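You operate a simulated robot arm through the tools that you are given. There is no shell and no other tool. Be economical: measure what you need, move in short steps, check, and stop when the job is done.

You run a simulated robot arm. Do the job below in one go: nothing can be reset, and whatever is moved stays where it is left.

Task
Fetch the brown paper tube from the long bench and stand it on the grey job card.

Only the result counts: the job must be done as asked and must still hold three seconds after the hand-in. Knocking over, shifting, dropping, spilling or breaking anything else fails it.

Robot
A 7-joint arm with a two-finger parallel gripper, fixed in place. Base frame: the origin is at the foot of the arm, x ahead of it, y to its left, z up; the work surface is at about z = 0. Units: m, rad, N and s.
With the tool pointing down near the work surface it reaches from about 0.22 to 0.58 m from the base axis. Its first joint turns from -1.152 to 1.152 rad. Payload 2.5 kg.
Tool frame: the origin (TCP) lies between the finger pads and is the grasp point; the fingertips stand 0.023 m ahead of it; z points along the fingers, y is the line along which they close. The gripper opens to 0.094 m. The fingers are 0.038 m wide and 0.01 m thick; the gripper's body (0.054 by 0.096 m) begins 0.039 m behind the TCP.
Orientation is that of the tool frame in the base frame, as a unit quaternion [x, y, z, w]. With the fingers straight down and closing along the base's y, the tool's x points along the base's -x, its y along +y and its z along -z.

Tools
- The arm moves only by the tool play_rows. Its argument "plan" is a list of rows, each an object (a shift or turn left out is 0, a gripper value left out holds the last) with "turn": the turn, a rotation vector about the tool's x, y, z in units of 4 degrees (1.0 is 4 degrees), a list of three; "linear": the shift along the tool's x, y, z in units of 25 mm (1.0 is 25 mm), a list of three; "jaw": the opening, from 0 (shut) to 1 (fully open). In form: [{"turn": [rx, ry, rz], "linear": [x, y, z], "jaw": jaw}, ...]. A call has 1 to 12 rows; each row shifts and turns the commanded pose from where the row before left it, along the tool's axes as they then stand. A call with a number of a shift or a turn outside -1 to 1 is refused whole. Each row takes 0.2 s and may step no farther than 0.05 m and 0.15 rad from the row before; otherwise, or with a gripper value out of range, the whole call is refused. Where a pose cannot be reached the arm comes as near as it can. A force on the tool above 40 N (or 10 N above the force at the start of the call, whichever is more), or a blocked arm, ends the call early, and 0.2 s more pass. The fingers move at their own pace (about 0.108 m/s each) and stop on an object; they squeeze with about 24 N. The grip force told is the motor's: it shows also when the fingers shut on nothing. Time passes only in rows, and 0.2 s behind the last, so rows that do not move let the fingers close. It gives the time, the measured TCP pose, the force on the tool (base axes), the opening and the grip force at its end, in the units of the frame above (readings bear some noise), and new pictures: "show" is both (left out), scene, wrist or none.
- Cameras (640 x 400 px; columns grow to the right, rows downward): "scene" is fixed at [0.1323, -0.4212, 0.5343]; the picture's right is [0.70, -0.72, 0.00], its down [-0.48, -0.46, -0.75] and it looks along [0.54, 0.52, -0.67] (base axes); focal length 257 px, centre (320, 200). "wrist" rides on the gripper at [-0.039, 0, -0.044] in the tool frame; the picture's right is [0.00, -1.00, 0.00], its down [0.97, 0.00, -0.24] and it looks along [0.24, 0.00, 0.97] (tool axes); focal length 218 px, centre (320, 200).
- locate(camera, pixels): for up to 12 pixels [column, row] of the newest picture of that camera ("zoom" is the newest enlarged one), the place [x, y, z] in the base frame of the surface seen there, good to about 0.003 m. No time passes.
- close_up(camera, box): a new picture of the part [left, top, right, bottom] of that camera's present view, enlarged. No time passes.
- sign_off(): hands the job in; it is judged then, once.

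Keep the steps short. Do not move on a guess: measure, check each grasp and each placing, and mend mistakes. In all there are 60 turns and 150 pictures (those below and enlarged ones count). Leave the gripper open and the arm clear of the work at the hand-in unless told otherwise, and finish with a single line.

The tools are called after "Call:" as a command line: name --argument value ..., lists and objects as JSON in quotes. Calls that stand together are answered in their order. play_rows: Moves the arm, as the interface text tells. Its arguments: {"type":"object","properties":{"plan":{"type":"array","items":{"type":"object","properties":{"turn":{"type":"array","items":{"type":"number"}},"linear":{"type":"array","items":{"type":"number"}},"jaw":{"type":"number"}}}},"show":{"type":"string","enum":["both","scene","wrist","none"]}},"required":["plan"]} The other tools are called the same way: locate (camera, pixels) gives the place of the surface under pixels of a picture; close_up (camera, box) takes an enlarged picture of a part of a camera's view; sign_off () hands the job in.

At the start:

```text
time_s: 0.0
position: [0.418, 0.0186, 0.3215]
orientation: [-0.001, 1.0, 0.0, 0.0]
force: [0.6, -0.4, 0.3]
gripper_width: 0.0941
finger_force: 0.2
```

scene: 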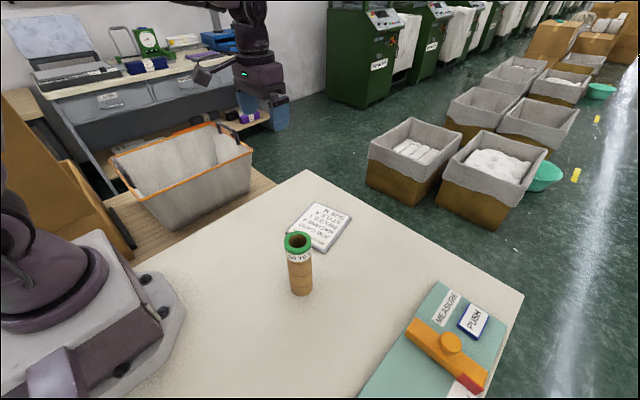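
wrist: 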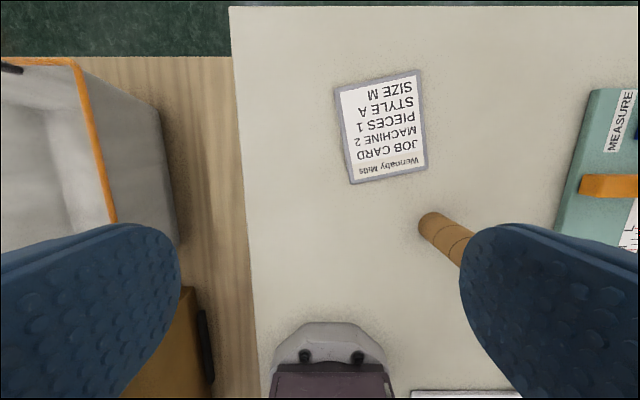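

I see a brown tube with a green top near scene (300,265) and the job card near (320,227). I'll enlarge that area and measure points on both.

Call:
close_up --camera "scene" --box '[240, 180, 380, 310]'

Call:
locate --camera "scene" --pixels '[[298, 234], [298, 246], [300, 262], [300, 278], [301, 292], [286, 240], [311, 240], [311, 203], [350, 216], [328, 251], [289, 228], [320, 225]]'

Call:
locate --camera "wrist" --pixels '[[336, 87], [421, 70], [427, 168], [351, 183], [383, 125], [425, 222], [440, 230], [455, 245]]'

```text
3.08 times, centred on (310, 245) of scene
```

zoom: 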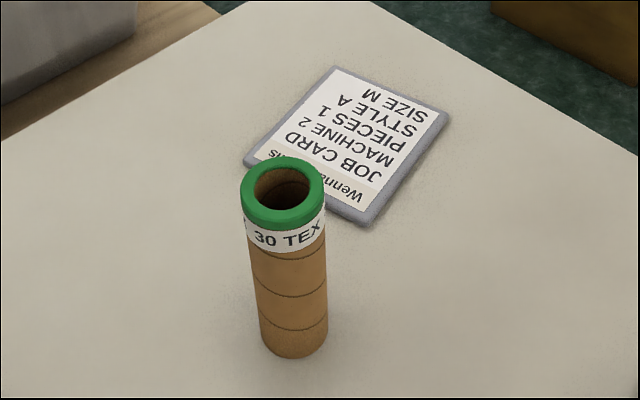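

```text
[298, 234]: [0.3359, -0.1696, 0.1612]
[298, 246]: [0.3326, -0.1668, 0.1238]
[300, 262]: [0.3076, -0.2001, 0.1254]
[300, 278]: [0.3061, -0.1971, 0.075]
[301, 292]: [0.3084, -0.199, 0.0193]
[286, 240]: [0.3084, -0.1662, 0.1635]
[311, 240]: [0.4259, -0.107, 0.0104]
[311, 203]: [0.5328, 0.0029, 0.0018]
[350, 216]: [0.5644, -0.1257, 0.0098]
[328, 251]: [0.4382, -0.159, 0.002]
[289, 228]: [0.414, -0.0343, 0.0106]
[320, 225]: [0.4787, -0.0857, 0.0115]
```

```text
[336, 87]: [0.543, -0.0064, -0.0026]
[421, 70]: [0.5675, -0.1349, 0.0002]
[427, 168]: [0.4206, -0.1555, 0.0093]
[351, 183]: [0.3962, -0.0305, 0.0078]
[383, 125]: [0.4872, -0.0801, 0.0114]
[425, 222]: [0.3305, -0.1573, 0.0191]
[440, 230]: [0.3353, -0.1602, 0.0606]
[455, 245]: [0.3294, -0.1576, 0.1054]
```

The tube stands upright and its rim is about 0.163 m high. I'll measure the rim and the sides of the tube in the enlarged picture, and also check its lower end.

Call:
locate --camera "zoom" --pixels '[[246, 190], [319, 190], [282, 161], [282, 213], [252, 170], [312, 170], [287, 300], [262, 300], [322, 300], [294, 352], [250, 240], [322, 240]]'

```text
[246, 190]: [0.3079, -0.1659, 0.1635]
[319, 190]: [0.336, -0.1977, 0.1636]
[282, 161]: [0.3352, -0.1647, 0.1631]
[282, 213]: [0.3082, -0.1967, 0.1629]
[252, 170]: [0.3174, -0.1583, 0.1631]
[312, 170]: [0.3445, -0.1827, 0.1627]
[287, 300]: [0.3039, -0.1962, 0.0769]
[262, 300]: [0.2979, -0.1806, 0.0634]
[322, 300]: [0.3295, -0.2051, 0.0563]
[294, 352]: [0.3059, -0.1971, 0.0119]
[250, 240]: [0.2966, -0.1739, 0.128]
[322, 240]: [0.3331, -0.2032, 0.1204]
```

The tube's axis is at about (0.321, -0.181), its diameter is about 47 mm and its top is at z = 0.163. The card's centre is about (0.480, -0.080) and its top is at z = 0.0105. I'll go sideways at the present height until the open gripper is above the tube.

Call:
play_rows --plan '[{"linear": [0.485, -0.998, 0], "jaw": 1}, {"linear": [0.485, -0.998, 0]}, {"linear": [0.485, -0.998, 0]}, {"linear": [0.485, -0.998, 0]}, {"linear": [0.485, -0.998, 0]}, {"linear": [0.485, -0.998, 0]}, {"linear": [0.485, -0.998, 0]}, {"linear": [0.485, -0.998, 0]}, {}]'

```text
time_s: 2.0
position: [0.3196, -0.181, 0.3197]
orientation: [0.001, 1.0, 0.0, 0.0]
force: [0.3, 0.3, 0.1]
gripper_width: 0.0941
finger_force: 0.1
```

scene: 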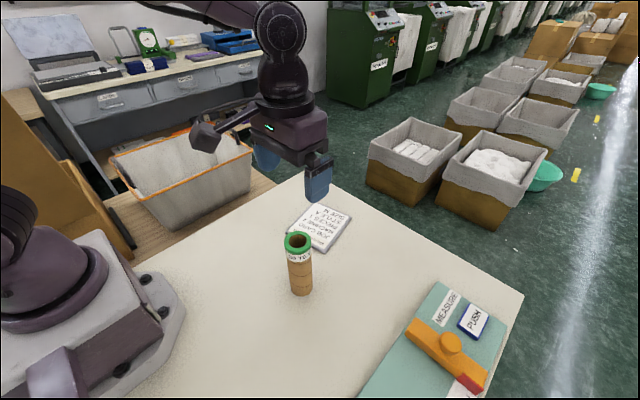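
wrist: 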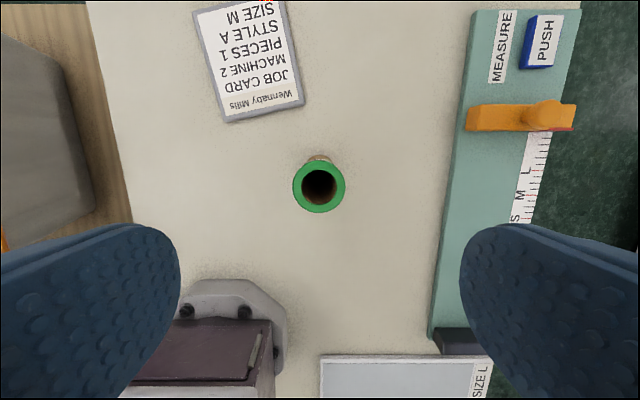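

The tube is centred between the fingers, at column 319 of the wrist picture. I'll re-measure the rim from above and the edge of the green fixture.

Call:
locate --camera "wrist" --pixels '[[296, 186], [342, 186], [319, 164], [319, 208], [450, 200], [505, 118], [233, 118], [302, 102], [196, 14]]'

```text
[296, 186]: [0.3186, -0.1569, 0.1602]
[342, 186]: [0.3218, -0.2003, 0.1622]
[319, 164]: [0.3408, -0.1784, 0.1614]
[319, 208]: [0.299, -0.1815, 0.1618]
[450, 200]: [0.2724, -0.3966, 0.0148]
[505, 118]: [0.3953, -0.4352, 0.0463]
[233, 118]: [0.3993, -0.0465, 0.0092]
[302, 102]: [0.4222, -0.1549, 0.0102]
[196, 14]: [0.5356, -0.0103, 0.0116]
```

From above the rim centre reads (0.320, -0.179), which agrees with the TCP, and the fixture is well away at y = -0.40. Next I'll go straight down to z of about 0.137, which keeps the gripper body above the rim.

Call:
play_rows --plan '[{"linear": [0, 0.06, 1]}, {"linear": [0, 0, 1]}, {"linear": [0, 0, 1]}, {"linear": [0, 0, 1]}, {"linear": [0, 0, 1]}, {"linear": [0, 0, 1]}, {"linear": [0, 0, 0.8]}, {"linear": [0, 0, 0.5]}, {}]'

```text
time_s: 4.0
position: [0.3209, -0.179, 0.1393]
orientation: [0.0, 1.0, 0.0, 0.0]
force: [0.0, 0.5, 0.4]
gripper_width: 0.094
finger_force: 0.0
```

scene: 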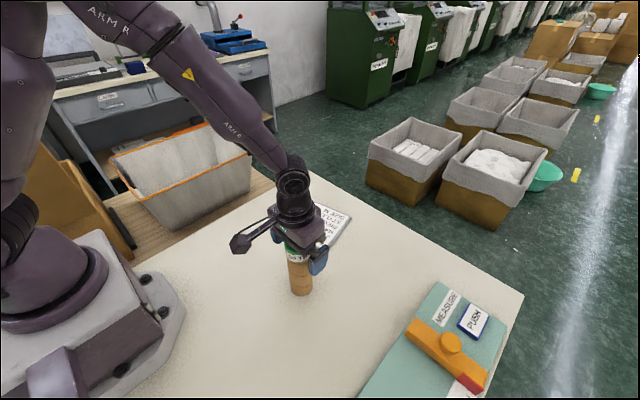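
wrist: 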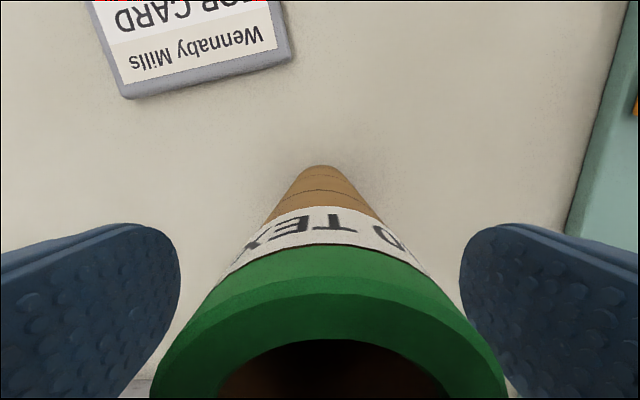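

The tube is between the fingers with equal room on each side. I'll go 5 mm lower, close the fingers and wait.

Call:
play_rows --plan '[{"linear": [0, 0, 0.2]}, {"jaw": 0.7}, {"jaw": 0.55}, {"jaw": 0.3}, {"jaw": 0.3}, {"jaw": 0.0}, {}, {}]'

```text
time_s: 5.8
position: [0.3198, -0.179, 0.1343]
orientation: [0.0, 1.0, 0.0, 0.0]
force: [0.7, -0.3, 0.3]
gripper_width: 0.0491
finger_force: 23.5
```

scene: 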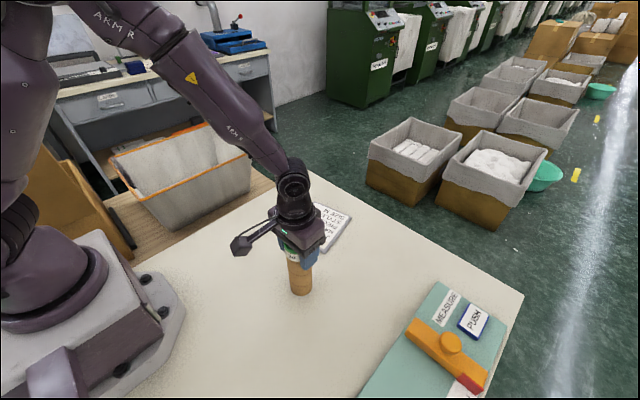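
wrist: 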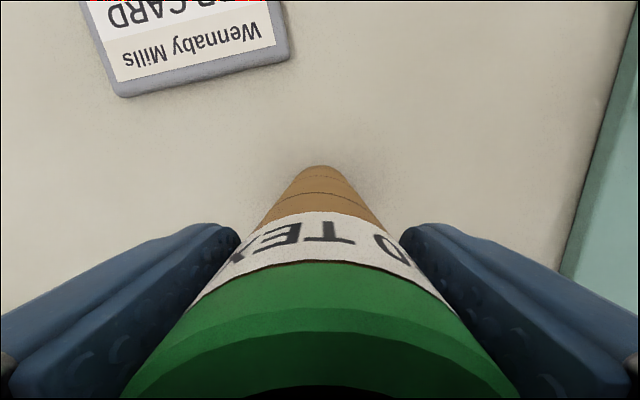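

The fingers stopped at 49 mm with 23.5 N, so the tube is held. I'll lift it about 50 mm and check.

Call:
play_rows --plan '[{"linear": [0, 0, -0.4]}, {"linear": [0, 0, -0.8]}, {"linear": [0, 0, -0.8]}, {}]'

```text
time_s: 6.8
position: [0.3204, -0.1791, 0.1856]
orientation: [0.0, 1.0, 0.001, 0.001]
force: [-0.8, 0.4, -0.9]
gripper_width: 0.0493
finger_force: 24.2
```

scene: 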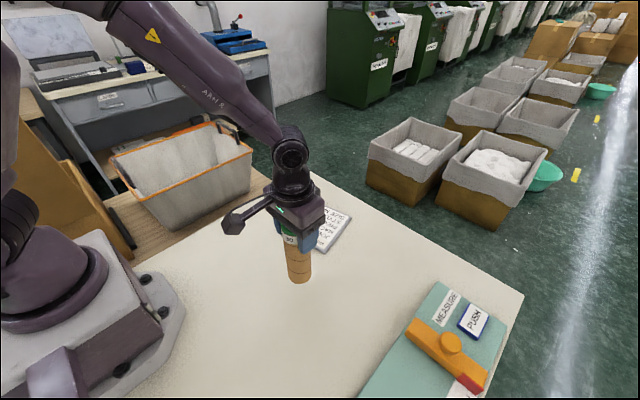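
wrist: 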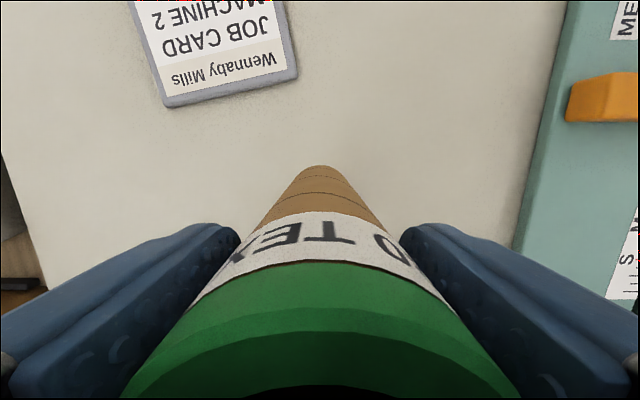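

The tube came up with the gripper, upright, and its underside has about 50 mm of clearance. From the measured corners the card's centre is about (0.480, -0.084), so I'll carry the tube there at this height.

Call:
play_rows --plan '[{"linear": [-0.4, 0.24, 0]}, {"linear": [-0.8, 0.475, 0]}, {"linear": [-0.8, 0.475, 0]}, {"linear": [-0.8, 0.475, 0]}, {"linear": [-0.8, 0.475, 0]}, {"linear": [-0.8, 0.475, 0]}, {"linear": [-0.8, 0.475, 0]}, {"linear": [-0.8, 0.475, 0]}, {"linear": [-0.4, 0.235, 0]}, {}]'

```text
time_s: 9.0
position: [0.4793, -0.0832, 0.1858]
orientation: [0.0, 1.0, 0.0, 0.001]
force: [-0.1, 0.2, -0.2]
gripper_width: 0.0493
finger_force: 23.9
```

scene: 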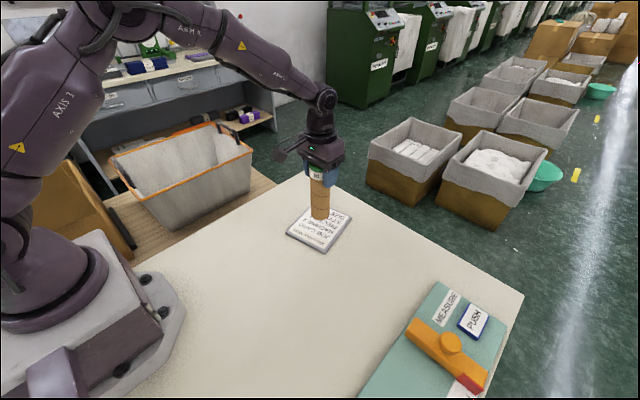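
wrist: 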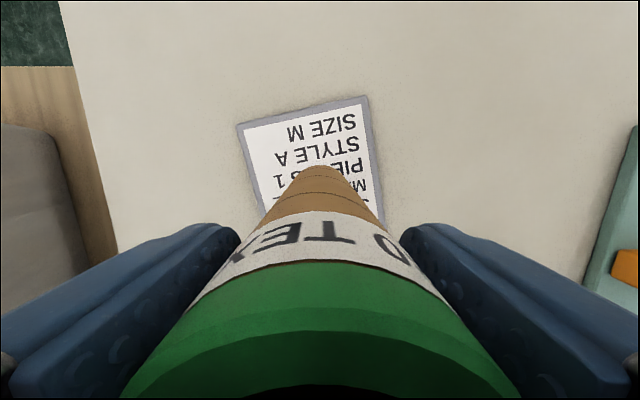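

The tube is above the card. Its underside should touch when the TCP is at z of about 0.145. I'll lower to about 0.148 first and then go in small steps.

Call:
play_rows --plan '[{"linear": [0, 0, 0.6]}, {"linear": [0, 0, 0.5]}, {"linear": [0, 0, 0.3]}, {"linear": [0, 0, 0.1]}, {}]'

Call:
close_up --camera "scene" --box '[260, 150, 380, 260]'

```text
time_s: 10.2
position: [0.4802, -0.0836, 0.1478]
orientation: [0.001, 1.0, 0.0, 0.0]
force: [-0.2, -0.1, -0.8]
gripper_width: 0.049
finger_force: 23.8
```

scene: 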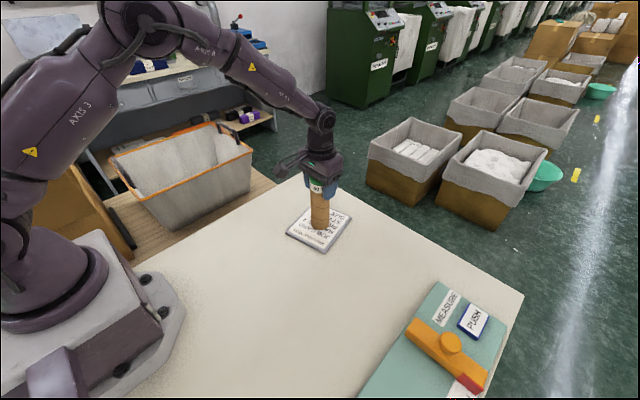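
wrist: 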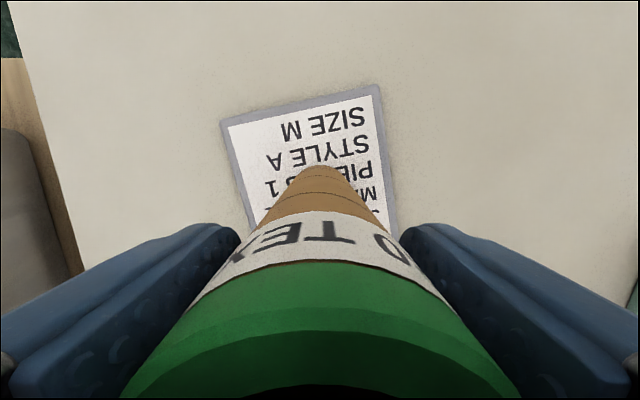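

```text
3.64 times, centred on (320, 205) of scene
```

zoom: 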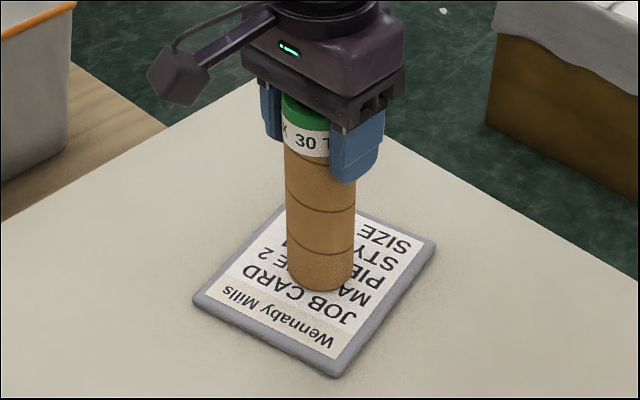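

The tube's base is over the middle of the card with a small gap left. I'll lower 1 mm at a time and watch the force.

Call:
play_rows --plan '[{"linear": [0, 0, 0.04]}, {"linear": [0, 0, 0.04]}, {}]' --show "none"

```text
time_s: 11.0
position: [0.4794, -0.0832, 0.1439]
orientation: [0.001, 1.0, 0.0, 0.0]
force: [0.2, -0.4, -0.8]
gripper_width: 0.0492
finger_force: 23.7
```

The force still reads only about the tube's weight (-0.8 N), so it hasn't touched yet. I'll go down another 1 mm.

Call:
play_rows --plan '[{"linear": [0, 0, 0.04]}, {}]' --show "none"

```text
time_s: 11.6
position: [0.482, -0.0836, 0.1446]
orientation: [0.002, 1.0, 0.0, 0.001]
force: [-2.1, 0.0, 6.2]
gripper_width: 0.049
finger_force: 24.0
```

It has touched: the force is 6 N upward. I'll ease back 0.5 mm to relieve the push, then open the fingers gradually.

Call:
play_rows --plan '[{"linear": [0, 0, -0.02]}, {}, {"jaw": 0.56}, {"jaw": 0.6}, {"jaw": 0.7}, {"jaw": 0.85}, {"jaw": 1}, {}, {}]'

Call:
close_up --camera "scene" --box '[260, 150, 380, 260]'

```text
time_s: 13.6
position: [0.4805, -0.0839, 0.1426]
orientation: [0.0, 1.0, 0.0, 0.001]
force: [0.4, 0.6, -0.4]
gripper_width: 0.0939
finger_force: 0.1
```

scene: 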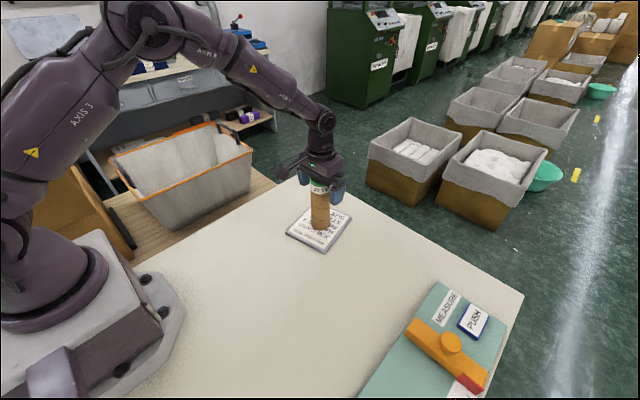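
wrist: 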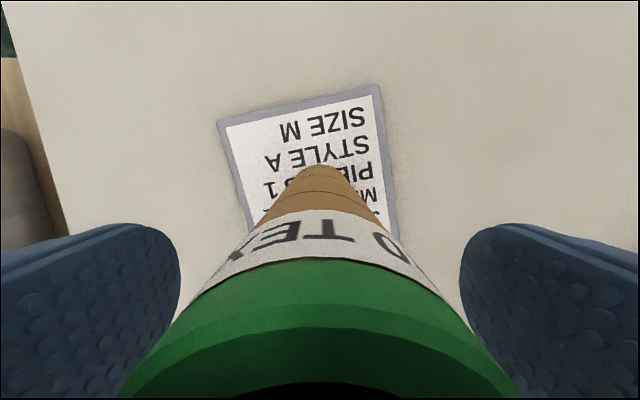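

```text
3.64 times, centred on (320, 205) of scene
```

zoom: 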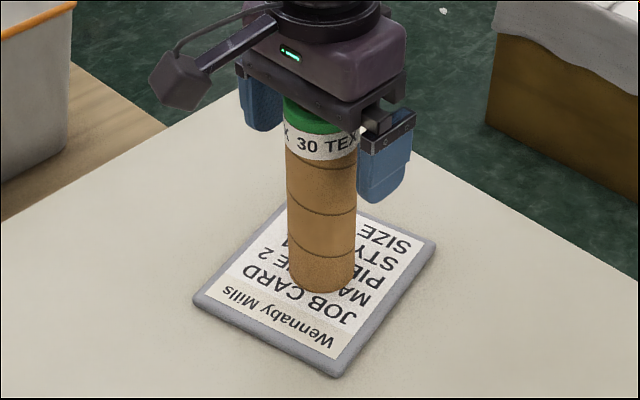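

The tube stands free on the card and both fingers are clear of it. I'll rise straight up, then draw back toward the base.

Call:
play_rows --plan '[{"linear": [0, 0, -0.5]}, {"linear": [0, 0, -1]}, {"linear": [0, 0, -1]}, {"linear": [0, 0, -1]}, {"linear": [0, 0, -1]}, {"linear": [0, 0, -1]}, {"linear": [0, 0, -1]}, {"linear": [0, 0, -0.5]}, {"linear": [1, 0, 0]}, {"linear": [1, 0, 0]}, {"linear": [1, 0, 0]}, {}]'

Call:
close_up --camera "scene" --box '[260, 150, 380, 260]'

```text
time_s: 16.2
position: [0.4061, -0.084, 0.3191]
orientation: [0.0, 1.0, 0.0, 0.0]
force: [-0.5, 0.1, -0.3]
gripper_width: 0.0939
finger_force: 0.1
```

scene: 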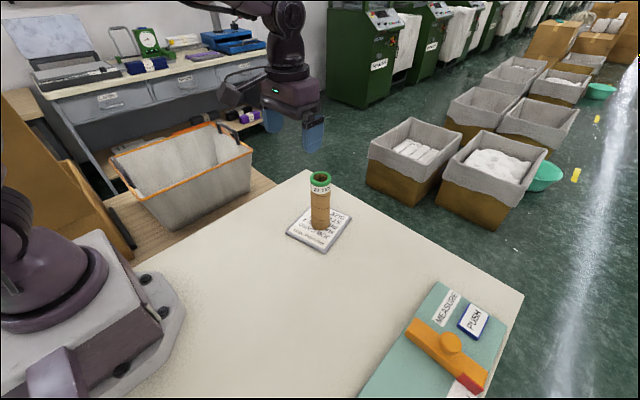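
wrist: 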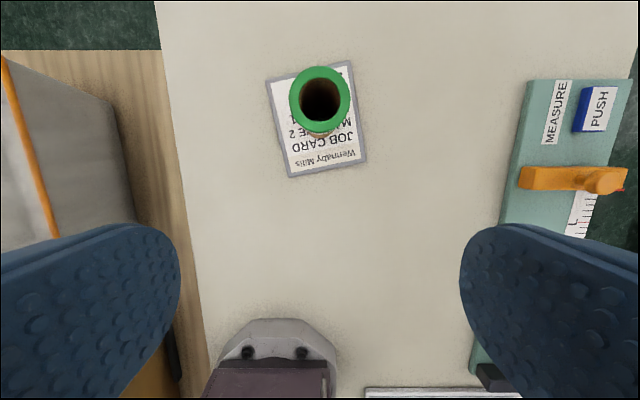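

```text
3.64 times, centred on (320, 205) of scene
```

zoom: 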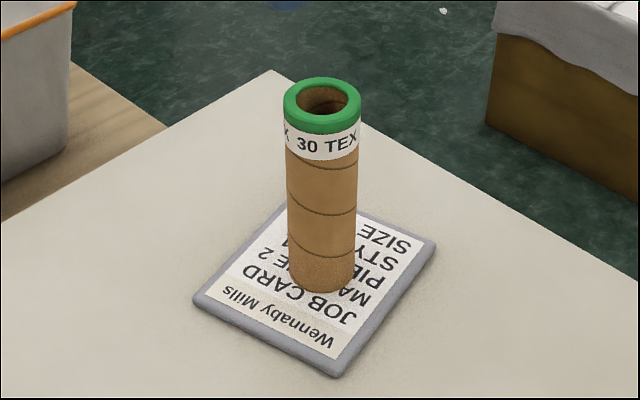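

The tube stands upright in the middle of the card, the card hasn't moved, and the arm is clear with the gripper open. I'm handing in now.

Call:
sign_off

```text
The job is handed in.
```

The brown paper tube is standing upright in the middle of the grey job card, nothing else was moved, and the arm is clear with its gripper open.
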